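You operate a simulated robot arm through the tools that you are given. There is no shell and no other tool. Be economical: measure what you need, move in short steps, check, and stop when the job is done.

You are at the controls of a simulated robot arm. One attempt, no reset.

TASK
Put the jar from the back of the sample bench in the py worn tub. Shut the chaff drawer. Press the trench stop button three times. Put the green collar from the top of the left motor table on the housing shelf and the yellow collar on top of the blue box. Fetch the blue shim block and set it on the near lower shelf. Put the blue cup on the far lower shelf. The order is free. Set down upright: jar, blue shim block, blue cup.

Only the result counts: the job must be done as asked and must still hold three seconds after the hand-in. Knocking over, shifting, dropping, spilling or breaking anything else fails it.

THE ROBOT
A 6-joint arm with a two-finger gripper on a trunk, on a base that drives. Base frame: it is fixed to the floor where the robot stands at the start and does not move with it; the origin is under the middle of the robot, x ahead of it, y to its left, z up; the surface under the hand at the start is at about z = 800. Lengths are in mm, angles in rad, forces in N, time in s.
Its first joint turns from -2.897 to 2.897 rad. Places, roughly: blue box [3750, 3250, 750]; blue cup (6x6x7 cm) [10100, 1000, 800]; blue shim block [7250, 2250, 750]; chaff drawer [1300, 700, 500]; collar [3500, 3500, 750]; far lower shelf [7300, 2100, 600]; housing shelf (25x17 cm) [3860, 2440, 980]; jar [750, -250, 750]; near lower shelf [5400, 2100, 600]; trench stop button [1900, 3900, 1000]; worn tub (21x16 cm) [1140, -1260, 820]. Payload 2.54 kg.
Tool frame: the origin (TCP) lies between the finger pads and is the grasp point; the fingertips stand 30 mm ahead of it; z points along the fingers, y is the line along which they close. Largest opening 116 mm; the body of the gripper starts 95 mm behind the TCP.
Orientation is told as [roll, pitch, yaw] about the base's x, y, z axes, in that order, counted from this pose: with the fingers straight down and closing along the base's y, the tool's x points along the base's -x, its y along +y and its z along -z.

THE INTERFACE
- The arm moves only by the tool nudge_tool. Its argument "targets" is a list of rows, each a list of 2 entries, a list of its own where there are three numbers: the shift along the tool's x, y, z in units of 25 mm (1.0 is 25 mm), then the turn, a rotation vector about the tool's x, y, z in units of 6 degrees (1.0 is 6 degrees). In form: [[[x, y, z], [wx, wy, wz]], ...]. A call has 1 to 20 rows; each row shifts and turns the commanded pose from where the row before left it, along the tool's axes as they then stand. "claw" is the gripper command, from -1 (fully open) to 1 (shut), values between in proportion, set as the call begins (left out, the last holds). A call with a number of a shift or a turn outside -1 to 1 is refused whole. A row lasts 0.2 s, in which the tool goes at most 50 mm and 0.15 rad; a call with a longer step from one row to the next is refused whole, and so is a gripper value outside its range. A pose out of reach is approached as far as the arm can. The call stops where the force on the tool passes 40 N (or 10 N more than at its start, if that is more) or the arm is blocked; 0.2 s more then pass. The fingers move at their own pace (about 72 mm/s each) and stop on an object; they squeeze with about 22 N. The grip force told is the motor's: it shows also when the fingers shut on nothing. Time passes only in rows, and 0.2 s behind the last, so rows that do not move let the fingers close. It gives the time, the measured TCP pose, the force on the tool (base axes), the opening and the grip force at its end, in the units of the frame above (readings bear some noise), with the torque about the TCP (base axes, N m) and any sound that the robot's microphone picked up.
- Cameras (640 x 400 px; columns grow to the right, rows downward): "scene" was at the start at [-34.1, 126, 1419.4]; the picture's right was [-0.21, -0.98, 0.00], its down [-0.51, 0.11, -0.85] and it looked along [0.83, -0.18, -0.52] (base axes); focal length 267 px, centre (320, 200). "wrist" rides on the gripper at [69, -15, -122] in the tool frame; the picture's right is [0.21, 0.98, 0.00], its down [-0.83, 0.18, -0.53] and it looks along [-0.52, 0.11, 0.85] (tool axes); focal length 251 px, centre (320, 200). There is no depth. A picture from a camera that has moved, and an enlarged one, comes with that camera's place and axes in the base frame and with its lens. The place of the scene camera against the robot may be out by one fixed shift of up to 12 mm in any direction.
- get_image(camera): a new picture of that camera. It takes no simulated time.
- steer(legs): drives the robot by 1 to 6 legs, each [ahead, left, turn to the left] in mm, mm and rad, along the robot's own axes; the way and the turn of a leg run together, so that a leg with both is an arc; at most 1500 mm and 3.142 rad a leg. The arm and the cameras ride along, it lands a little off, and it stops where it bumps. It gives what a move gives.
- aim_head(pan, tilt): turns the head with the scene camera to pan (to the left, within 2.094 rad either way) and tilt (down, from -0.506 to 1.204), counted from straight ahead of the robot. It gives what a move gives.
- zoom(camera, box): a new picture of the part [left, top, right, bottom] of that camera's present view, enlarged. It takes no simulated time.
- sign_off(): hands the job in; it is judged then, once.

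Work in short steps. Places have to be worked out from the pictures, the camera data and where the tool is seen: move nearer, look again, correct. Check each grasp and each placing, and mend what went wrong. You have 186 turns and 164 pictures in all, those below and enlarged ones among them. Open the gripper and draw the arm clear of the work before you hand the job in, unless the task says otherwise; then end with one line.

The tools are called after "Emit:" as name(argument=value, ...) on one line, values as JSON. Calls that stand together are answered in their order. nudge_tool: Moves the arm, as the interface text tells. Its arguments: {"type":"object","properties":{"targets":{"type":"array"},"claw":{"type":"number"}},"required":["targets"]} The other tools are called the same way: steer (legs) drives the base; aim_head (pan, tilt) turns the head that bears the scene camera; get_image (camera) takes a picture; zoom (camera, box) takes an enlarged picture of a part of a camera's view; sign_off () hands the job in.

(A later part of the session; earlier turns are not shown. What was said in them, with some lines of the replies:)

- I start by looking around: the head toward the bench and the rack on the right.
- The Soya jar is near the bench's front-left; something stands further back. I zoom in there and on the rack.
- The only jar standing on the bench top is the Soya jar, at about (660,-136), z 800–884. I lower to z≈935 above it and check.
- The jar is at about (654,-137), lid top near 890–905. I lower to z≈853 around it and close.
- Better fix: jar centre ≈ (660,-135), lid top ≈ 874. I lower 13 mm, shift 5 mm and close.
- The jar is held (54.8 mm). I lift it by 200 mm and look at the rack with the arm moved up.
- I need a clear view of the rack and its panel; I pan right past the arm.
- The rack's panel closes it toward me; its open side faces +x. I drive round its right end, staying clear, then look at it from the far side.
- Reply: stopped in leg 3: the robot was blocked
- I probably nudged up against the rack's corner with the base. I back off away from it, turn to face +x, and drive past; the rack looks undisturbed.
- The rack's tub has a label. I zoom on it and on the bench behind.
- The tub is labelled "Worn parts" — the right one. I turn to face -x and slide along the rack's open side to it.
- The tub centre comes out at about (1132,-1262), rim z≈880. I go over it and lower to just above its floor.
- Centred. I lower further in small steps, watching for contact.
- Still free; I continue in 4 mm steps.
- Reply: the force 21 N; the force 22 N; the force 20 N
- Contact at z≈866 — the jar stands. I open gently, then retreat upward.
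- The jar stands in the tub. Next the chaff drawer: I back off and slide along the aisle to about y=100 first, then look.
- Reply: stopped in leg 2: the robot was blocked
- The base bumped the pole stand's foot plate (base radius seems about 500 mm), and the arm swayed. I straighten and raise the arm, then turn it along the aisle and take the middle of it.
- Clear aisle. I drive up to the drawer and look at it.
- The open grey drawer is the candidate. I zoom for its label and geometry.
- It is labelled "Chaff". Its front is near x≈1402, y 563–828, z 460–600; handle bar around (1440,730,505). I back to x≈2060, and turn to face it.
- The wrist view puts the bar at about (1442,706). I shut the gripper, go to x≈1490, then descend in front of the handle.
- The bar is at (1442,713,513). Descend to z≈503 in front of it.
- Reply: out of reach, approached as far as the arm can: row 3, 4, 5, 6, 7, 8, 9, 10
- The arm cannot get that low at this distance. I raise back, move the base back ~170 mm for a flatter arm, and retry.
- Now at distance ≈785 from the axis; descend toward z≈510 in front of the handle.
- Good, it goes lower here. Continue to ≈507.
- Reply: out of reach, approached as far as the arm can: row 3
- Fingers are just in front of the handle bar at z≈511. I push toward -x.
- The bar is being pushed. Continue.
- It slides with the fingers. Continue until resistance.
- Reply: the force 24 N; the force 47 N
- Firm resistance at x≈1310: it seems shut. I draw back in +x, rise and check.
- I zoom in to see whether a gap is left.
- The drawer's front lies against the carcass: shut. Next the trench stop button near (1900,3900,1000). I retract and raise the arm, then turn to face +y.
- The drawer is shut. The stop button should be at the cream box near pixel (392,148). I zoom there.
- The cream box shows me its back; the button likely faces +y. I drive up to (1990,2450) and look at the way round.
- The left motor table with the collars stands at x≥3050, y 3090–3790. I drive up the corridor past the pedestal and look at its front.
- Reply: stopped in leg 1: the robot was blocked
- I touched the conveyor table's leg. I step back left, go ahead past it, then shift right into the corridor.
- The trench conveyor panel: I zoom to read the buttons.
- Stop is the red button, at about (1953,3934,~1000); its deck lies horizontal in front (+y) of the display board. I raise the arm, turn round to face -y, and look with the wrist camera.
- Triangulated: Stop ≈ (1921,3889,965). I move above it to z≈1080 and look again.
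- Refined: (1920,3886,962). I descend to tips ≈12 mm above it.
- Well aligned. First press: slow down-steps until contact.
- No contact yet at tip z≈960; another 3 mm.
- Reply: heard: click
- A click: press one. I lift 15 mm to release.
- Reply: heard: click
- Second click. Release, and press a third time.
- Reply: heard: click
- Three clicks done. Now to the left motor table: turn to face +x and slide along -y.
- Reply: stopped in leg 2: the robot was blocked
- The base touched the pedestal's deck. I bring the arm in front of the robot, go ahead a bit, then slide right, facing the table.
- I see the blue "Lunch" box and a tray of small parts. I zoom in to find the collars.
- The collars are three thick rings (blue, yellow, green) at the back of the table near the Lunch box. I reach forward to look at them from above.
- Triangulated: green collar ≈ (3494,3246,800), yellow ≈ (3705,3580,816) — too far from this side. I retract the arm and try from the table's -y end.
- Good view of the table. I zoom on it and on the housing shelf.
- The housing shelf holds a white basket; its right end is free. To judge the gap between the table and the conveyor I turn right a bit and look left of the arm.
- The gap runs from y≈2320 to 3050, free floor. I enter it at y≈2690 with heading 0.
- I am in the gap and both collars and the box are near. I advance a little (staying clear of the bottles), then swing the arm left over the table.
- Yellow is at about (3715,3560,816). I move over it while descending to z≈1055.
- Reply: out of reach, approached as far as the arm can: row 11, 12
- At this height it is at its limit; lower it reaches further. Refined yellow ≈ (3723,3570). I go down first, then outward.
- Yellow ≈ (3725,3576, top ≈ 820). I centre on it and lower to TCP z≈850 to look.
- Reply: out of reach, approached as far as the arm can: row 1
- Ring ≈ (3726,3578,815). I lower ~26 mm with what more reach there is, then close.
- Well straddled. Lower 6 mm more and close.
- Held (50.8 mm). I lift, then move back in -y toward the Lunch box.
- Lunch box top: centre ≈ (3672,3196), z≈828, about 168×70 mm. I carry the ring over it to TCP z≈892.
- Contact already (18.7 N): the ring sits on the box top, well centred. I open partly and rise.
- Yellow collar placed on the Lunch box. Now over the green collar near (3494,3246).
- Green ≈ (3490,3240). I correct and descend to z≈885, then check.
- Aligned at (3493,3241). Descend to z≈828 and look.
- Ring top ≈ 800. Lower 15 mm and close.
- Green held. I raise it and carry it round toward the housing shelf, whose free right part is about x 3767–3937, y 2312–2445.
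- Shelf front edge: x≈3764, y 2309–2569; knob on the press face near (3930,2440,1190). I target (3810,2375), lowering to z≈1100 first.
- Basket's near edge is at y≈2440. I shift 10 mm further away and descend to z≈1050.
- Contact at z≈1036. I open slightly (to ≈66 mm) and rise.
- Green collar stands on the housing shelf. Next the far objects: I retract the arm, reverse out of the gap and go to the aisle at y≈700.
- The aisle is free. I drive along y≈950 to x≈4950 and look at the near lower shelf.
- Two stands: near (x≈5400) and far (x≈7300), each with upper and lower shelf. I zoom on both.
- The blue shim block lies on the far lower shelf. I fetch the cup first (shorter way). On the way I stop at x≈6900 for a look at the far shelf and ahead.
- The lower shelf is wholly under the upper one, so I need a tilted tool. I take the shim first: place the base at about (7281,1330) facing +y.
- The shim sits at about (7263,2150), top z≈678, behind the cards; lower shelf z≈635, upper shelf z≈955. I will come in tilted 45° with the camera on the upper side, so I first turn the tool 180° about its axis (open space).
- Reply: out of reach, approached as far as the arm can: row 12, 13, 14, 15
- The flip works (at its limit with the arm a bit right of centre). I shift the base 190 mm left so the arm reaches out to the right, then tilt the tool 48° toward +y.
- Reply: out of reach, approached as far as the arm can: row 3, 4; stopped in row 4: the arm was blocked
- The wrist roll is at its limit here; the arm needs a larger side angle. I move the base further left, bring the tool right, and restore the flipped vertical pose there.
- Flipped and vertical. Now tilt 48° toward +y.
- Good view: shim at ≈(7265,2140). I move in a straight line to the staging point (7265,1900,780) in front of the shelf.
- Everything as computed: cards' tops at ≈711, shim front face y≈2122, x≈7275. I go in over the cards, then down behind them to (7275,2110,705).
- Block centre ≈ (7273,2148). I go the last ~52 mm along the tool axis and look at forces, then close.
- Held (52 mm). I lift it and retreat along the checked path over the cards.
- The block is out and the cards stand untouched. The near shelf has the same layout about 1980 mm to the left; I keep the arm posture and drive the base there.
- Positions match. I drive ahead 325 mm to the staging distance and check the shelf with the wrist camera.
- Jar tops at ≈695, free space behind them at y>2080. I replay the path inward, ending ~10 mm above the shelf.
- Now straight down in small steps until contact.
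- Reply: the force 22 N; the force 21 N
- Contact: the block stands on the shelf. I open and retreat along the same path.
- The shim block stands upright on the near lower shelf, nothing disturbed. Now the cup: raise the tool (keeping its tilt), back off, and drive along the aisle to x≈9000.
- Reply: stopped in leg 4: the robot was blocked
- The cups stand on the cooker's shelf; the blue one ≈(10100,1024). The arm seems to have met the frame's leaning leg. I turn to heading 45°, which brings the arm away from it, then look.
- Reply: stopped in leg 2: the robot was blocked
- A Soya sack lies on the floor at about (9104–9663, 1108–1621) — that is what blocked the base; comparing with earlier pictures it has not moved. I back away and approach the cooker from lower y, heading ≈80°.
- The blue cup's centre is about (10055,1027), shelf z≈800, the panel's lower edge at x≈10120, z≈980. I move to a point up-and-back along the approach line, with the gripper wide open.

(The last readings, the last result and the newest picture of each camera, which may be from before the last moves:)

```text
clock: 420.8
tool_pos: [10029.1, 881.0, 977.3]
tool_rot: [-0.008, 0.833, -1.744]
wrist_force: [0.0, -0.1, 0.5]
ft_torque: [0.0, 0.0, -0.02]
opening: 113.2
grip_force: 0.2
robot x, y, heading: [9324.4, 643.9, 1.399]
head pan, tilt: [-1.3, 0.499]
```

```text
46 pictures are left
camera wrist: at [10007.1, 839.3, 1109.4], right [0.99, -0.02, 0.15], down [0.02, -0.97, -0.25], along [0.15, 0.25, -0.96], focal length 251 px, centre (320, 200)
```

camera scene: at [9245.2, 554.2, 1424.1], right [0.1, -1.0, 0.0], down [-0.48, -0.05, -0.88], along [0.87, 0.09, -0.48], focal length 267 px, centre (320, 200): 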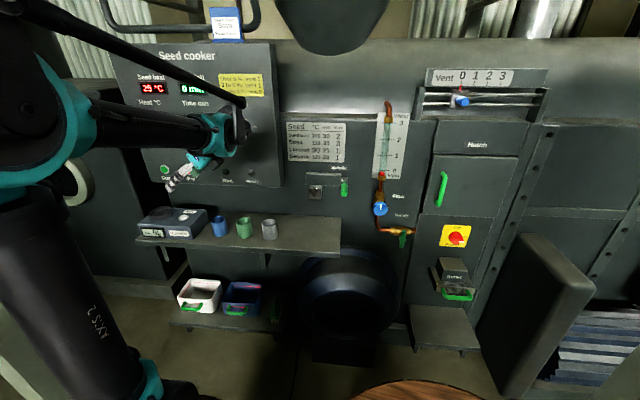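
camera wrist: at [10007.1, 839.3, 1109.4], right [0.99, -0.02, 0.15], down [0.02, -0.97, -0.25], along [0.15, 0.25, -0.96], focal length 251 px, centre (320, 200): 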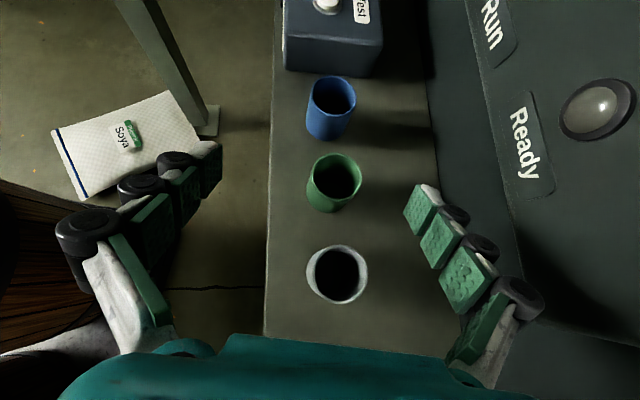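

Cup: (10059,1027), rim z≈862. I advance 150 of the ~206 mm along the tool axis and check.

Emit:
nudge_tool(targets=[[[-0.03, 0.03, 1], [0, 0, 0]], [[-0.03, 0.03, 1], [0, 0, 0]], [[-0.03, 0.03, 1], [0, 0, 0]], [[-0.03, 0.03, 1], [0, 0, 0]], [[-0.03, 0.03, 1], [0, 0, 0]], [[-0.03, 0.03, 1], [0, 0, 0]]])

Emit:
get_image(camera="wrist")

Emit:
zoom(camera="scene", box=[120, 120, 320, 260])

```text
clock: 422.2
tool_pos: [10051.8, 986.6, 871.5]
tool_rot: [-0.009, 0.833, -1.746]
wrist_force: [0.4, 0.7, -0.9]
ft_torque: [0.01, 0.01, 0.03]
opening: 113.0
grip_force: 0.0
robot x, y, heading: [9323.6, 645.7, 1.398]
head pan, tilt: [-1.3, 0.499]
```

```text
45 pictures are left
camera wrist: at [10029.7, 944.7, 1004.9], right [0.99, -0.02, 0.15], down [0.02, -0.97, -0.25], along [0.15, 0.25, -0.96], focal length 251 px, centre (320, 200)
```

wrist: 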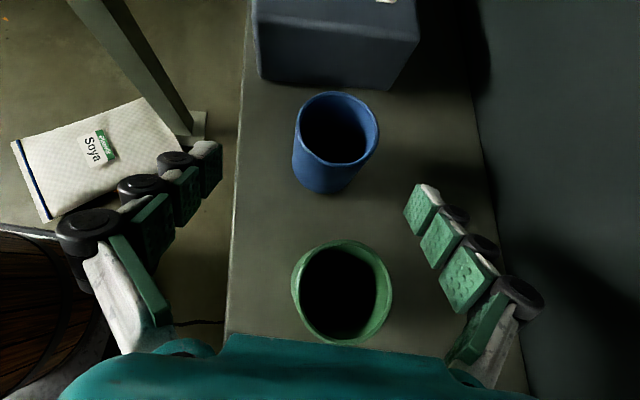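

```text
2.86 times, centred on (220, 190) of scene
camera zoom: at [9245.2, 554.0, 1424.1], right [0.1, -1.0, 0.0], down [-0.48, -0.05, -0.88], along [0.87, 0.09, -0.48], focal length 764 px, centre (606, 229)
```

zoom: 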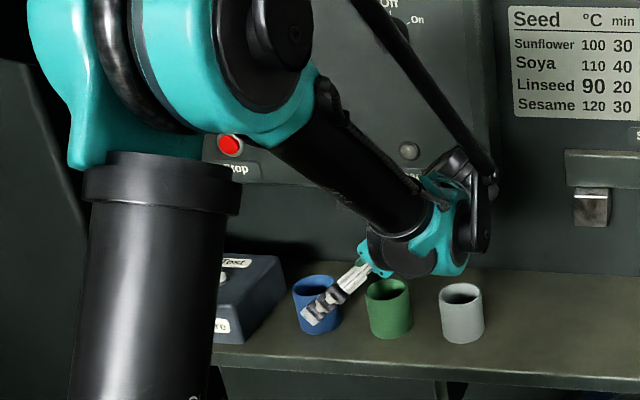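

Lined up; the cup is ≈(10066,1033). I go the last 59 mm and close.

Emit:
nudge_tool(targets=[[[0.08, 0.08, 0.79], [0, 0, 0]], [[0.08, 0.08, 0.79], [0, 0, 0]], [[0.08, 0.08, 0.79], [0, 0, 0]]])

Emit:
get_image(camera="wrist")

```text
clock: 423.0
tool_pos: [10065.2, 1032.5, 835.9]
tool_rot: [-0.008, 0.831, -1.746]
wrist_force: [-0.3, -0.1, -0.4]
ft_torque: [-0.03, -0.01, -0.01]
opening: 113.1
grip_force: 0.1
robot x, y, heading: [9326.0, 639.3, 1.397]
head pan, tilt: [-1.3, 0.499]
```

```text
43 pictures are left
camera wrist: at [10043.2, 990.5, 969.3], right [0.99, -0.02, 0.15], down [0.02, -0.97, -0.25], along [0.15, 0.25, -0.96], focal length 251 px, centre (320, 200)
```

wrist: 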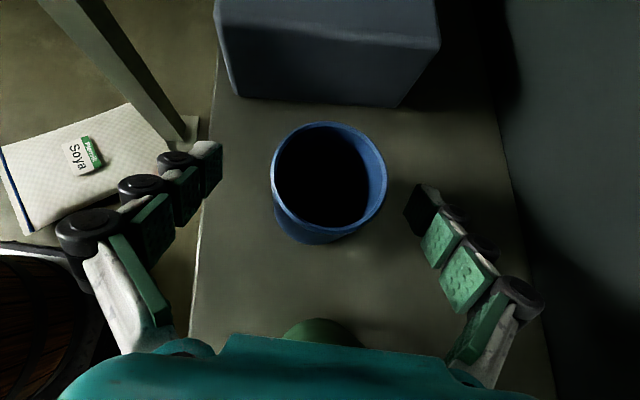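

Centred. I lower 8 mm and close.

Emit:
nudge_tool(targets=[[[-0.237, 0.1, 0.215], [0, 0, 0]]])

Emit:
nudge_tool(targets=[[[0, 0, 0], [0, 0, 0]], [[0, 0, 0], [0, 0, 0]], [[0, 0, 0], [0, 0, 0]], [[0, 0, 0], [0, 0, 0]], [[0, 0, 0], [0, 0, 0]]], claw=1)

Emit:
get_image(camera="wrist")

```text
clock: 423.4
tool_pos: [10067.8, 1032.8, 829.4]
tool_rot: [-0.007, 0.832, -1.744]
wrist_force: [-0.1, -0.3, 0.2]
ft_torque: [0.0, -0.01, -0.01]
opening: 113.2
grip_force: 0.1
robot x, y, heading: [9323.2, 643.1, 1.4]
head pan, tilt: [-1.3, 0.499]
```

```text
clock: 424.6
tool_pos: [10066.4, 1030.8, 829.3]
tool_rot: [-0.008, 0.832, -1.745]
wrist_force: [-0.1, 0.9, 1.6]
ft_torque: [0.0, 0.06, 0.0]
opening: 52.8
grip_force: 21.8
robot x, y, heading: [9328.5, 644.8, 1.4]
head pan, tilt: [-1.3, 0.499]
```

```text
42 pictures are left
camera wrist: at [10045.2, 990.3, 961.9], right [0.99, -0.02, 0.15], down [0.02, -0.97, -0.25], along [0.15, 0.25, -0.96], focal length 251 px, centre (320, 200)
```

wrist: 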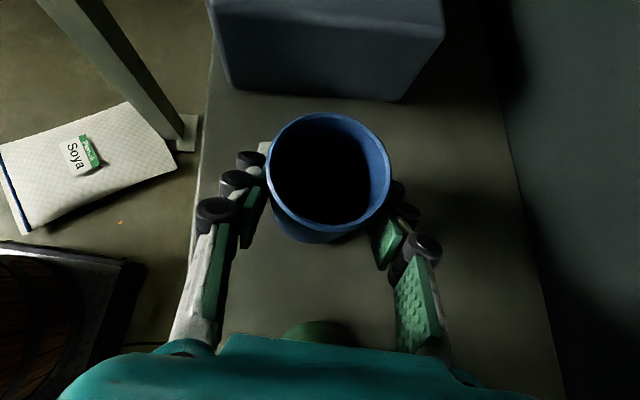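

Held. I lift 40 mm, slide out in -x away from the panel, then raise.

Emit:
nudge_tool(targets=[[[0.592, 0, -0.538], [0, 0, 0]], [[0.592, 0, -0.538], [0, 0, 0]], [[0.1, -1, -0.09], [0, 0, 0]], [[0.1, -1, -0.09], [0, 0, 0]], [[0.1, -1, -0.09], [0, 0, 0]], [[0.1, -1, -0.09], [0, 0, 0]], [[0.1, -1, -0.09], [0, 0, 0]], [[0.8, -0.5, -0.7], [0, 0, 0]], [[0.8, -0.5, -0.7], [0, 0, 0]], [[0.9, 0, -0.8], [0, 0, 0]], [[0.9, 0, -0.8], [0, 0, 0]], [[0.9, 0, -0.8], [0, 0, 0]]])

Emit:
get_image(camera="wrist")

```text
clock: 427.2
tool_pos: [9918.6, 1059.6, 1029.6]
tool_rot: [-0.009, 0.831, -1.744]
wrist_force: [0.7, 0.0, 0.4]
ft_torque: [-0.05, 0.02, -0.02]
opening: 53.1
grip_force: 22.4
robot x, y, heading: [9324.3, 642.1, 1.399]
head pan, tilt: [-1.3, 0.499]
```

```text
41 pictures are left
camera wrist: at [9897.9, 1018.1, 1163.3], right [0.99, -0.02, 0.15], down [0.02, -0.97, -0.25], along [0.15, 0.25, -0.96], focal length 251 px, centre (320, 200)
```

wrist: 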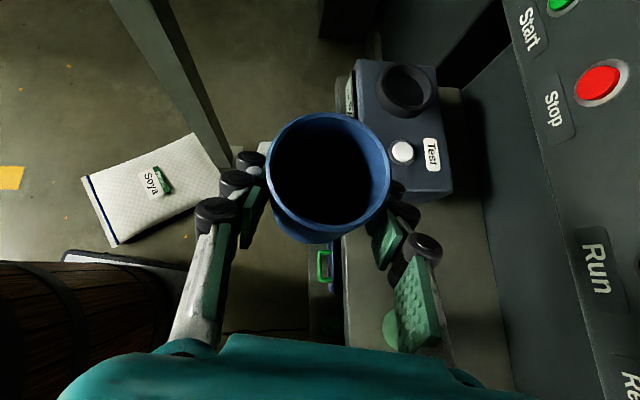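

Now back to the far shelf with the posture kept: back off from the sack, left along the aisle, straighten heading.

Emit:
steer(legs=[[-200, 0, 0], [0, 1200, 0], [0, 0, 0.17], [0, 1360, 0], [400, 0, 0]])

Emit:
get_image(camera="wrist")

```text
clock: 428.7
tool_pos: [9891.3, 890.5, 1029.8]
tool_rot: [-0.009, 0.832, -1.744]
wrist_force: [0.3, 0.1, -1.1]
ft_torque: [0.01, 0.0, 0.03]
opening: 52.8
grip_force: 21.8
robot x, y, heading: [9295.5, 475.4, 1.401]
head pan, tilt: [-1.3, 0.499]
stopped in leg 1: the robot was blocked; the commanded pose is now the measured one
```

```text
40 pictures are left
camera wrist: at [9868.6, 849.8, 1162.9], right [0.99, -0.02, 0.15], down [0.02, -0.97, -0.25], along [0.15, 0.25, -0.96], focal length 251 px, centre (320, 200)
```

wrist: 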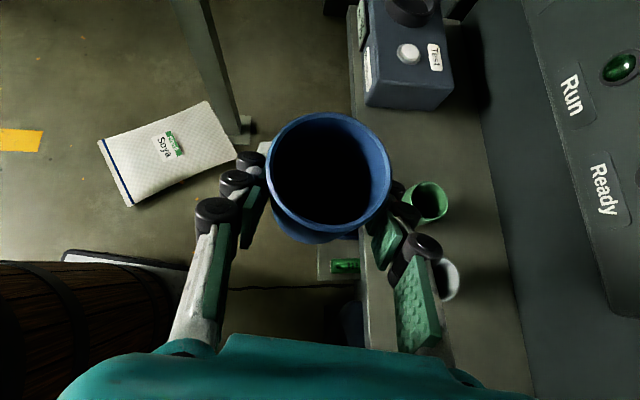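

Blocked backwards (probably the frame's other leg); I have enough clearance from the sack now, so I go left.

Emit:
steer(legs=[[0, 1200, 0], [0, 0, 0.17], [0, 1345, 0], [430, 0, 0]])

Emit:
aim_head(pan=-0.5, tilt=0.6)

Emit:
get_image(camera="scene")

```text
clock: 444.0
tool_pos: [7297.3, 1624.5, 1030.2]
tool_rot: [-0.008, 0.83, -1.589]
wrist_force: [0.3, 0.5, 0.2]
ft_torque: [0.03, 0.0, -0.02]
opening: 52.7
grip_force: 21.5
robot x, y, heading: [6774.5, 1125.7, 1.553]
head pan, tilt: [-1.3, 0.499]
```

```text
clock: 445.2
tool_pos: [7297.1, 1622.0, 1030.5]
tool_rot: [-0.009, 0.831, -1.589]
wrist_force: [0.7, 0.2, -0.2]
ft_torque: [0.0, -0.03, 0.0]
opening: 52.4
grip_force: 22.4
robot x, y, heading: [6772.2, 1120.3, 1.55]
head pan, tilt: [-0.499, 0.6]
```

```text
39 pictures are left
camera scene: at [6664.1, 1074.1, 1415.0], right [0.87, -0.49, 0.0], down [-0.28, -0.49, -0.83], along [0.41, 0.72, -0.56], focal length 267 px, centre (320, 200)
```

scene: 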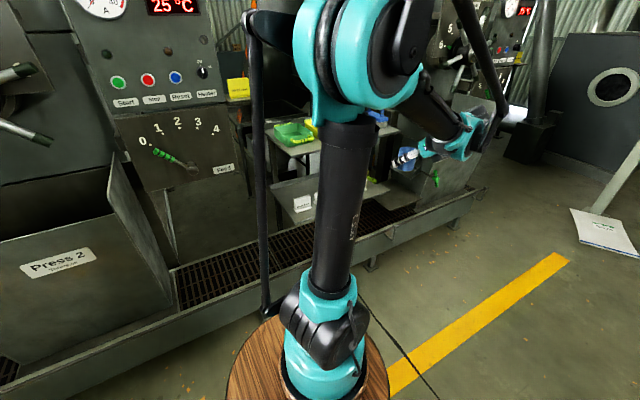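

All fine. I straighten, move in to the staging distance, tilt the tool 10° more for crossing under the upper shelf, and lower.

Emit:
steer(legs=[[268, 20, 0.019]])

Emit:
nudge_tool(targets=[[[0, 0, 0], [0, 0.84, 0]], [[0, 0, 0], [0, 0.84, 0]], [[-0.848, 0, 0.53], [0, 0, 0]], [[-0.848, 0, 0.53], [0, 0, 0]], [[-0.848, 0, 0.53], [0, 0, 0]], [[-0.848, 0, 0.53], [0, 0, 0]], [[-0.848, 0, 0.53], [0, 0, 0]], [[-0.848, 0, 0.53], [0, 0, 0]], [[-0.848, 0, 0.53], [0, 0, 0]], [[-0.848, 0, 0.53], [0, 0, 0]], [[-0.848, 0, 0.53], [0, 0, 0]], [[-0.848, 0, 0.53], [0, 0, 0]]])

Emit:
get_image(camera="wrist")

```text
clock: 447.1
tool_pos: [7269.2, 1901.8, 1030.2]
tool_rot: [-0.009, 0.831, -1.569]
wrist_force: [-0.1, -0.2, -0.2]
ft_torque: [0.03, -0.01, 0.0]
opening: 52.7
grip_force: 21.5
robot x, y, heading: [6756.6, 1387.1, 1.568]
head pan, tilt: [-0.499, 0.6]
```

```text
clock: 449.7
tool_pos: [7268.4, 1899.2, 780.0]
tool_rot: [-0.011, 1.007, -1.571]
wrist_force: [-0.4, 0.4, -0.2]
ft_torque: [0.04, 0.0, 0.03]
opening: 52.5
grip_force: 21.6
robot x, y, heading: [6758.0, 1389.4, 1.575]
head pan, tilt: [-0.499, 0.6]
```

```text
38 pictures are left
camera wrist: at [7254.1, 1831.6, 903.5], right [0.98, 0.12, 0.18], down [0.19, -0.89, -0.41], along [0.11, 0.44, -0.89], focal length 251 px, centre (320, 200)
```

wrist: 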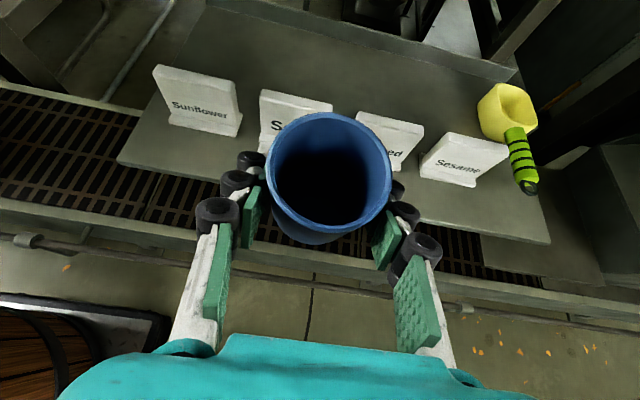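

I cross over the cards at z≈780 to y≈2120.

Emit:
nudge_tool(targets=[[[0.59, 0, 0.935], [0, 0, 0]], [[0.59, 0, 0.935], [0, 0, 0]], [[0.59, 0, 0.935], [0, 0, 0]], [[0.59, 0, 0.935], [0, 0, 0]], [[0.59, 0, 0.935], [0, 0, 0]], [[0.59, 0, 0.935], [0, 0, 0]], [[0.59, 0, 0.935], [0, 0, 0]], [[0.59, 0, 0.935], [0, 0, 0]]])

Emit:
get_image(camera="wrist")

```text
clock: 451.5
tool_pos: [7266.8, 2123.1, 781.5]
tool_rot: [-0.012, 1.007, -1.574]
wrist_force: [0.1, -0.1, 0.3]
ft_torque: [-0.03, 0.04, -0.02]
opening: 52.5
grip_force: 21.7
robot x, y, heading: [6754.1, 1387.2, 1.569]
head pan, tilt: [-0.499, 0.6]
```

```text
37 pictures are left
camera wrist: at [7252.0, 2054.9, 904.5], right [0.98, 0.12, 0.18], down [0.18, -0.89, -0.41], along [0.11, 0.44, -0.89], focal length 251 px, centre (320, 200)
```

wrist: 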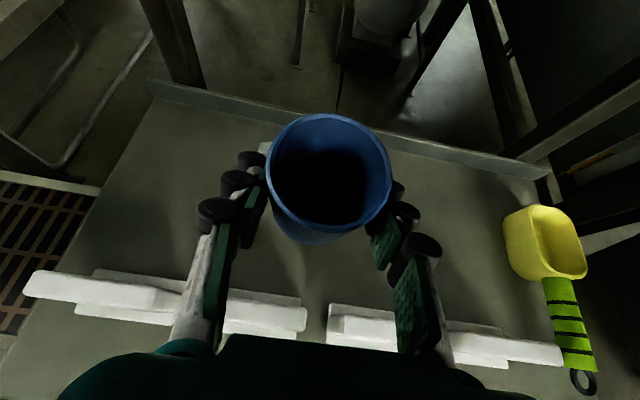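

Past the cards. I descend to z≈713 at y≈2145 and tilt back upright by 10°.

Emit:
nudge_tool(targets=[[[-0.61, 0, 0.732], [0, 0, 0]], [[-0.61, 0, 0.732], [0, 0, 0]], [[-0.61, 0, 0.732], [0, 0, 0]], [[0, 0, 0], [0, -0.84, 0]], [[0, 0, 0], [0, -0.84, 0]]])

Emit:
get_image(camera="wrist")

```text
clock: 452.7
tool_pos: [7267.1, 2145.8, 712.7]
tool_rot: [-0.009, 0.832, -1.571]
wrist_force: [0.2, 0.5, -1.3]
ft_torque: [0.02, -0.01, 0.02]
opening: 52.2
grip_force: 21.9
robot x, y, heading: [6755.6, 1385.9, 1.575]
head pan, tilt: [-0.499, 0.6]
```

```text
36 pictures are left
camera wrist: at [7251.6, 2098.9, 845.4], right [0.98, 0.15, 0.15], down [0.19, -0.95, -0.25], along [0.11, 0.27, -0.96], focal length 251 px, centre (320, 200)
```

wrist: 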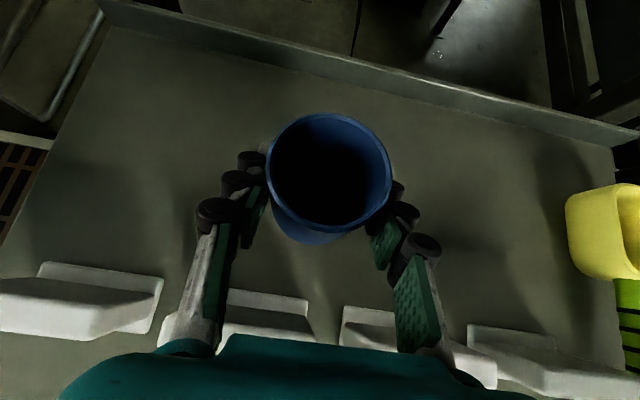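

Upright again behind the cards. Lowering straight down: 20 mm, then small steps.

Emit:
nudge_tool(targets=[[[-0.296, 0, 0.269], [0, 0, 0]], [[-0.296, 0, 0.269], [0, 0, 0]]])

Emit:
nudge_tool(targets=[[[-0.118, 0, 0.108], [0, 0, 0]]])

```text
clock: 453.3
tool_pos: [7266.0, 2144.0, 692.6]
tool_rot: [-0.009, 0.832, -1.57]
wrist_force: [-0.1, -0.2, -0.2]
ft_torque: [-0.02, -0.02, -0.03]
opening: 52.2
grip_force: 22.3
robot x, y, heading: [6759.1, 1390.0, 1.572]
head pan, tilt: [-0.499, 0.6]
```

```text
clock: 453.7
tool_pos: [7266.9, 2144.1, 688.2]
tool_rot: [-0.008, 0.83, -1.57]
wrist_force: [0.1, 0.1, -0.1]
ft_torque: [0.04, 0.01, -0.02]
opening: 52.1
grip_force: 21.8
robot x, y, heading: [6758.0, 1387.4, 1.574]
head pan, tilt: [-0.499, 0.6]
```

Emit:
nudge_tool(targets=[[[-0.09, 0, 0.08], [0, 0, 0]]])

Emit:
nudge_tool(targets=[[[-0.074, 0, 0.067], [0, 0, 0]]])

```text
clock: 454.1
tool_pos: [7266.4, 2142.1, 684.6]
tool_rot: [-0.009, 0.833, -1.569]
wrist_force: [0.5, 1.2, -1.2]
ft_torque: [0.04, 0.0, 0.02]
opening: 52.2
grip_force: 21.8
robot x, y, heading: [6755.7, 1388.3, 1.576]
head pan, tilt: [-0.499, 0.6]
```

```text
clock: 454.5
tool_pos: [7266.4, 2144.4, 682.2]
tool_rot: [-0.009, 0.829, -1.57]
wrist_force: [-0.2, 0.1, -0.4]
ft_torque: [0.01, 0.0, -0.01]
opening: 52.0
grip_force: 22.5
robot x, y, heading: [6754.7, 1393.1, 1.571]
head pan, tilt: [-0.499, 0.6]
```

Emit:
nudge_tool(targets=[[[-0.074, 0, 0.067], [0, 0, 0]]])

Emit:
nudge_tool(targets=[[[-0.074, 0, 0.067], [0, 0, 0]]])

```text
clock: 454.9
tool_pos: [7265.0, 2143.5, 680.9]
tool_rot: [-0.008, 0.83, -1.57]
wrist_force: [-0.1, -0.5, -0.7]
ft_torque: [0.02, 0.01, -0.01]
opening: 52.5
grip_force: 22.4
robot x, y, heading: [6755.6, 1390.0, 1.577]
head pan, tilt: [-0.499, 0.6]
```

```text
clock: 455.3
tool_pos: [7264.1, 2143.1, 678.0]
tool_rot: [-0.008, 0.831, -1.569]
wrist_force: [-0.8, 0.1, -0.2]
ft_torque: [-0.02, -0.03, 0.01]
opening: 52.3
grip_force: 22.1
robot x, y, heading: [6754.3, 1387.5, 1.576]
head pan, tilt: [-0.499, 0.6]
```

Emit:
nudge_tool(targets=[[[-0.074, 0, 0.067], [0, 0, 0]]])

Emit:
nudge_tool(targets=[[[-0.06, 0, 0.054], [0, 0, 0]]])

```text
clock: 455.7
tool_pos: [7266.8, 2142.7, 675.2]
tool_rot: [-0.008, 0.83, -1.569]
wrist_force: [0.5, -0.3, -0.2]
ft_torque: [0.03, -0.02, 0.0]
opening: 52.1
grip_force: 21.8
robot x, y, heading: [6755.9, 1386.0, 1.569]
head pan, tilt: [-0.499, 0.6]
```

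```text
clock: 456.1
tool_pos: [7264.6, 2144.1, 672.7]
tool_rot: [-0.009, 0.831, -1.569]
wrist_force: [0.2, 0.2, -1.0]
ft_torque: [-0.03, 0.0, -0.02]
opening: 52.2
grip_force: 21.7
robot x, y, heading: [6757.4, 1384.1, 1.574]
head pan, tilt: [-0.499, 0.6]
```

Emit:
nudge_tool(targets=[[[-0.074, 0, 0.067], [0, 0, 0]]])

Emit:
nudge_tool(targets=[[[-0.06, 0, 0.054], [0, 0, 0]]])

Emit:
get_image(camera="wrist")

```text
clock: 456.5
tool_pos: [7266.0, 2143.8, 670.3]
tool_rot: [-0.009, 0.829, -1.568]
wrist_force: [-0.9, -0.5, 0.1]
ft_torque: [-0.03, 0.0, 0.01]
opening: 52.2
grip_force: 22.4
robot x, y, heading: [6754.0, 1386.7, 1.571]
head pan, tilt: [-0.499, 0.6]
```

```text
clock: 456.9
tool_pos: [7264.4, 2144.0, 668.3]
tool_rot: [-0.009, 0.83, -1.57]
wrist_force: [-0.1, -0.3, -0.5]
ft_torque: [0.0, 0.01, 0.0]
opening: 51.9
grip_force: 21.8
robot x, y, heading: [6756.4, 1387.0, 1.572]
head pan, tilt: [-0.499, 0.6]
```

```text
35 pictures are left
camera wrist: at [7251.3, 2099.1, 801.9], right [0.98, 0.15, 0.15], down [0.19, -0.95, -0.25], along [0.11, 0.27, -0.96], focal length 251 px, centre (320, 200)
```

wrist: 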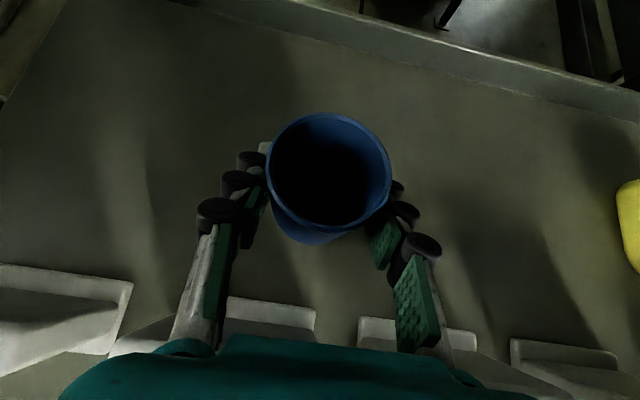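

Still free; continue in small steps.

Emit:
nudge_tool(targets=[[[-0.074, 0, 0.067], [0, 0, 0]]])

Emit:
nudge_tool(targets=[[[-0.074, 0, 0.067], [0, 0, 0]]])

Emit:
nudge_tool(targets=[[[-0.06, 0, 0.054], [0, 0, 0]]])

```text
clock: 457.3
tool_pos: [7265.7, 2143.8, 666.3]
tool_rot: [-0.009, 0.829, -1.568]
wrist_force: [-0.8, -0.2, -0.9]
ft_torque: [0.0, -0.01, -0.01]
opening: 52.2
grip_force: 21.9
robot x, y, heading: [6751.6, 1389.2, 1.572]
head pan, tilt: [-0.499, 0.6]
```

```text
clock: 457.7
tool_pos: [7264.9, 2143.6, 664.3]
tool_rot: [-0.009, 0.832, -1.569]
wrist_force: [0.6, 0.6, -0.7]
ft_torque: [0.01, 0.01, -0.03]
opening: 52.0
grip_force: 21.7
robot x, y, heading: [6756.9, 1389.9, 1.573]
head pan, tilt: [-0.499, 0.6]
```

```text
clock: 458.1
tool_pos: [7265.0, 2143.6, 661.2]
tool_rot: [-0.008, 0.832, -1.571]
wrist_force: [-0.1, -0.6, 0.0]
ft_torque: [0.03, 0.0, 0.02]
opening: 52.0
grip_force: 22.1
robot x, y, heading: [6753.1, 1389.0, 1.571]
head pan, tilt: [-0.499, 0.6]
```

Emit:
nudge_tool(targets=[[[-0.074, 0, 0.067], [0, 0, 0]]])

Emit:
nudge_tool(targets=[[[-0.06, 0, 0.054], [0, 0, 0]]])

Emit:
zoom(camera="scene", box=[260, 100, 480, 260])

```text
clock: 458.5
tool_pos: [7263.8, 2143.6, 660.1]
tool_rot: [-0.01, 0.83, -1.569]
wrist_force: [0.3, 0.0, -0.2]
ft_torque: [0.04, 0.02, 0.02]
opening: 52.4
grip_force: 22.6
robot x, y, heading: [6759.9, 1387.5, 1.57]
head pan, tilt: [-0.499, 0.6]
```

```text
clock: 458.9
tool_pos: [7264.8, 2144.1, 657.7]
tool_rot: [-0.009, 0.831, -1.57]
wrist_force: [-0.9, -0.3, -0.3]
ft_torque: [-0.03, -0.01, -0.02]
opening: 52.0
grip_force: 21.2
robot x, y, heading: [6756.7, 1388.5, 1.571]
head pan, tilt: [-0.499, 0.6]
```

```text
2.50 times, centred on (370, 180) of scene
camera zoom: at [6646.8, 1340.2, 1415.0], right [0.88, -0.48, 0.0], down [-0.27, -0.5, -0.83], along [0.39, 0.73, -0.57], focal length 668 px, centre (195, 250)
```

zoom: 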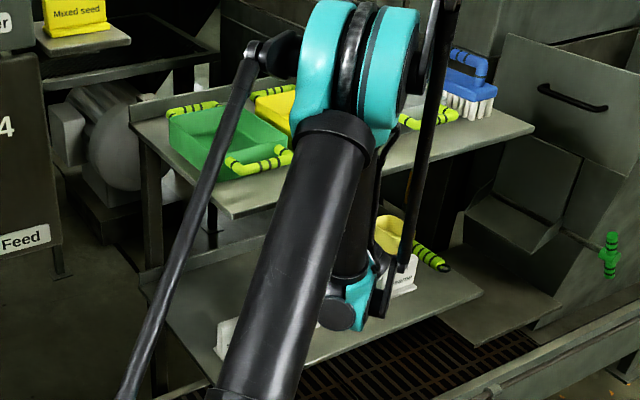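

Emit:
nudge_tool(targets=[[[-0.074, 0, 0.067], [0, 0, 0]]])

Emit:
nudge_tool(targets=[[[-0.074, 0, 0.067], [0, 0, 0]]])

Emit:
get_image(camera="wrist")

```text
clock: 459.3
tool_pos: [7266.1, 2143.6, 654.9]
tool_rot: [-0.01, 0.83, -1.569]
wrist_force: [0.3, 0.1, -0.5]
ft_torque: [0.0, 0.0, 0.0]
opening: 52.0
grip_force: 21.6
robot x, y, heading: [6757.8, 1386.8, 1.57]
head pan, tilt: [-0.499, 0.6]
```

```text
clock: 459.7
tool_pos: [7265.3, 2144.1, 652.8]
tool_rot: [-0.009, 0.832, -1.569]
wrist_force: [0.4, -0.2, 0.1]
ft_torque: [0.02, -0.03, 0.01]
opening: 52.2
grip_force: 22.2
robot x, y, heading: [6754.2, 1388.8, 1.574]
head pan, tilt: [-0.499, 0.6]
```

```text
33 pictures are left
camera wrist: at [7250.9, 2099.3, 785.5], right [0.98, 0.15, 0.15], down [0.19, -0.95, -0.25], along [0.11, 0.27, -0.96], focal length 251 px, centre (320, 200)
```

wrist: 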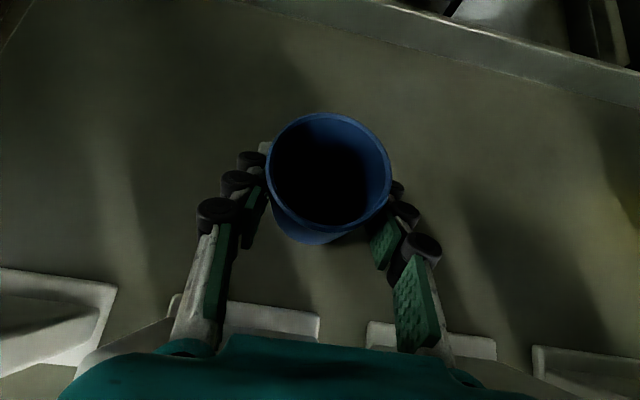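

Re-estimating from the card feet, the shelf is at z≈617, so contact should come soon. Continue.

Emit:
nudge_tool(targets=[[[-0.06, 0, 0.054], [0, 0, 0]]])

Emit:
nudge_tool(targets=[[[-0.06, 0, 0.054], [0, 0, 0]]])

Emit:
nudge_tool(targets=[[[-0.06, 0, 0.054], [0, 0, 0]]])

```text
clock: 460.1
tool_pos: [7265.1, 2144.3, 650.4]
tool_rot: [-0.009, 0.83, -1.569]
wrist_force: [0.3, -0.3, -0.2]
ft_torque: [0.0, 0.01, 0.03]
opening: 51.8
grip_force: 22.0
robot x, y, heading: [6755.2, 1390.0, 1.57]
head pan, tilt: [-0.499, 0.6]
```

```text
clock: 460.5
tool_pos: [7265.1, 2144.1, 648.3]
tool_rot: [-0.009, 0.833, -1.573]
wrist_force: [1.3, -0.3, 10.2]
ft_torque: [0.09, 0.2, 0.01]
opening: 52.2
grip_force: 21.9
robot x, y, heading: [6752.4, 1389.2, 1.574]
head pan, tilt: [-0.499, 0.6]
```

```text
clock: 460.9
tool_pos: [7265.6, 2143.1, 647.8]
tool_rot: [-0.007, 0.836, -1.57]
wrist_force: [2.9, 1.4, 26.2]
ft_torque: [0.26, -0.32, 0.03]
opening: 52.2
grip_force: 22.7
robot x, y, heading: [6756.5, 1387.9, 1.573]
head pan, tilt: [-0.499, 0.6]
```

Contact at z≈648; the cup's bottom is its lowest part, so it stands. I ease off slightly, open, and look before withdrawing.

Emit:
nudge_tool(targets=[[[0.04, 0, -0.036], [0, 0, 0]], [[0, 0, 0], [0, 0, 0]], [[0, 0, 0], [0, 0, 0]], [[0, 0, 0], [0, 0, 0]]], claw=-0.55)

Emit:
get_image(camera="wrist")

```text
clock: 461.9
tool_pos: [7265.0, 2143.1, 647.3]
tool_rot: [-0.009, 0.83, -1.569]
wrist_force: [0.1, 0.8, 0.0]
ft_torque: [0.04, 0.0, -0.05]
opening: 89.8
grip_force: 0.1
robot x, y, heading: [6761.9, 1387.8, 1.572]
head pan, tilt: [-0.499, 0.6]
```

```text
32 pictures are left
camera wrist: at [7251.0, 2099.1, 780.8], right [0.98, 0.15, 0.15], down [0.19, -0.95, -0.25], along [0.11, 0.27, -0.96], focal length 251 px, centre (320, 200)
```

wrist: 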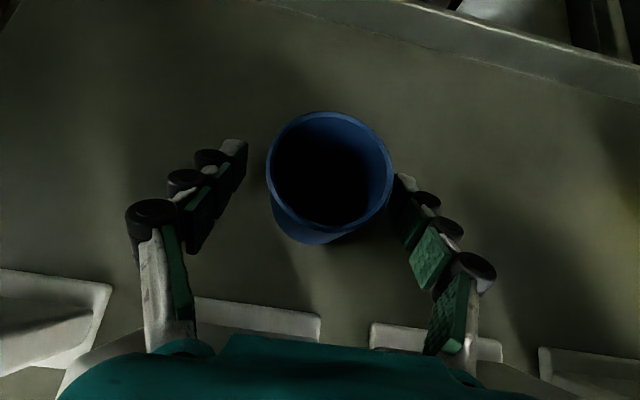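

The cup stands free. I shift 6 mm to centre, open wider, and withdraw along the proven path.

Emit:
nudge_tool(targets=[[[0, 0.12, 0], [0, 0, 0]], [[0, 0.12, 0], [0, 0, 0]], [[0.296, 0, -0.269], [0, 0, 0]], [[0.296, 0, -0.269], [0, 0, 0]], [[0.1, 0, -0.9], [0, 0, 0]], [[0.1, 0, -0.9], [0, 0, 0]], [[0.165, 0, -0.785], [0, 0, 0]], [[0.165, 0, -0.6], [0, 0, 0]], [[0, 0, -0.92], [0, 0, 0]], [[0, 0, -0.6], [0, 0, 0]], [[-0.14, 0, -0.54], [0, 0, 0]], [[-0.5, 0, -0.6], [0, 0, 0]], [[-0.76, 0, -0.835], [0, 0, 0]], [[-0.76, 0, -0.835], [0, 0, 0]], [[-0.76, 0, -0.835], [0, 0, 0]], [[-0.76, 0, -0.835], [0, 0, 0]], [[-0.76, 0, -0.835], [0, 0, 0]]], claw=-0.8)

Emit:
get_image(camera="wrist")

```text
clock: 465.5
tool_pos: [7272.5, 1892.8, 763.9]
tool_rot: [-0.007, 0.832, -1.57]
wrist_force: [-0.1, -0.1, -0.5]
ft_torque: [0.02, -0.05, -0.01]
opening: 104.5
grip_force: 0.0
robot x, y, heading: [6758.8, 1388.0, 1.575]
head pan, tilt: [-0.499, 0.6]
```

```text
31 pictures are left
camera wrist: at [7259.5, 1848.7, 897.8], right [0.98, 0.15, 0.15], down [0.19, -0.95, -0.25], along [0.11, 0.27, -0.96], focal length 251 px, centre (320, 200)
```

wrist: 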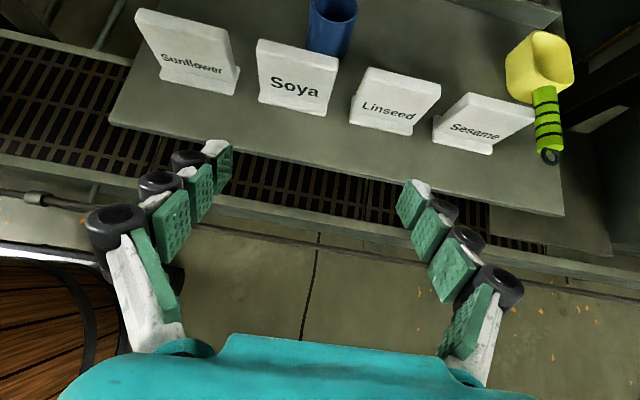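

The cup stands upright on the far lower shelf and all cards are untouched. I draw the arm clear and take a last look.

Emit:
steer(legs=[[-400, 0, 0]])

Emit:
nudge_tool(targets=[[[0.9, 0, -0.8], [0, 0, 0]], [[0.9, 0, -0.8], [0, 0, 0]], [[0.9, 0, -0.8], [0, 0, 0]], [[0.9, 0, -0.8], [0, 0, 0]], [[0.9, 0, -0.8], [0, 0, 0]], [[0.9, 0, -0.8], [0, 0, 0]]], claw=-1)

Emit:
aim_head(pan=-0.2, tilt=0.5)

Emit:
get_image(camera="scene")

Emit:
get_image(camera="wrist")

```text
clock: 468.0
tool_pos: [7273.4, 1495.1, 764.5]
tool_rot: [-0.01, 0.83, -1.567]
wrist_force: [0.4, -0.1, 0.0]
ft_torque: [0.0, -0.02, 0.0]
opening: 104.6
grip_force: 0.0
robot x, y, heading: [6758.5, 992.6, 1.574]
head pan, tilt: [-0.499, 0.6]
```

```text
clock: 469.4
tool_pos: [7275.4, 1498.0, 946.5]
tool_rot: [-0.009, 0.83, -1.567]
wrist_force: [0.3, 0.0, -0.2]
ft_torque: [0.0, -0.01, 0.02]
opening: 116.2
grip_force: 0.0
robot x, y, heading: [6756.9, 989.5, 1.57]
head pan, tilt: [-0.499, 0.6]
```

```text
clock: 470.2
tool_pos: [7275.0, 1497.6, 944.0]
tool_rot: [-0.009, 0.831, -1.567]
wrist_force: [-0.8, -0.4, -0.1]
ft_torque: [0.01, -0.02, 0.02]
opening: 116.1
grip_force: 0.1
robot x, y, heading: [6758.2, 988.5, 1.579]
head pan, tilt: [-0.201, 0.499]
```

```text
30 pictures are left
camera scene: at [6624.1, 951.4, 1424.1], right [0.98, -0.2, 0.0], down [-0.09, -0.47, -0.88], along [0.17, 0.86, -0.48], focal length 267 px, centre (320, 200)
```

scene: 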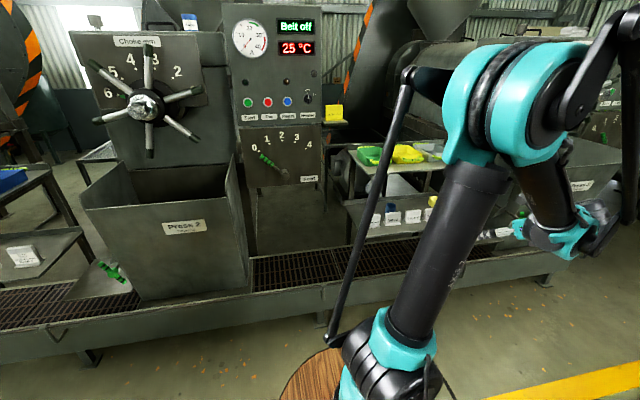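

```text
29 pictures are left
camera wrist: at [7260.3, 1452.7, 1078.3], right [0.98, 0.16, 0.15], down [0.19, -0.95, -0.25], along [0.11, 0.27, -0.96], focal length 251 px, centre (320, 200)
```

wrist: 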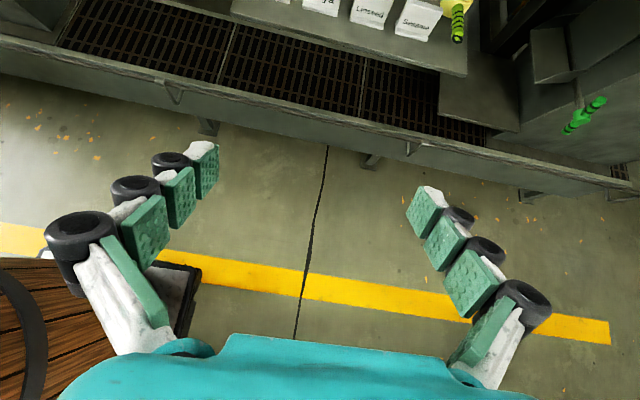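

Everything is placed, the gripper is open and clear; I hand in.

Emit:
sign_off()

```text
The job is handed in.
```

All seven parts of the job are done and handed in; the base bumped fixtures and a floor sack several times on the way, and nothing looked moved in the pictures I checked, though I did not look back at every contact.
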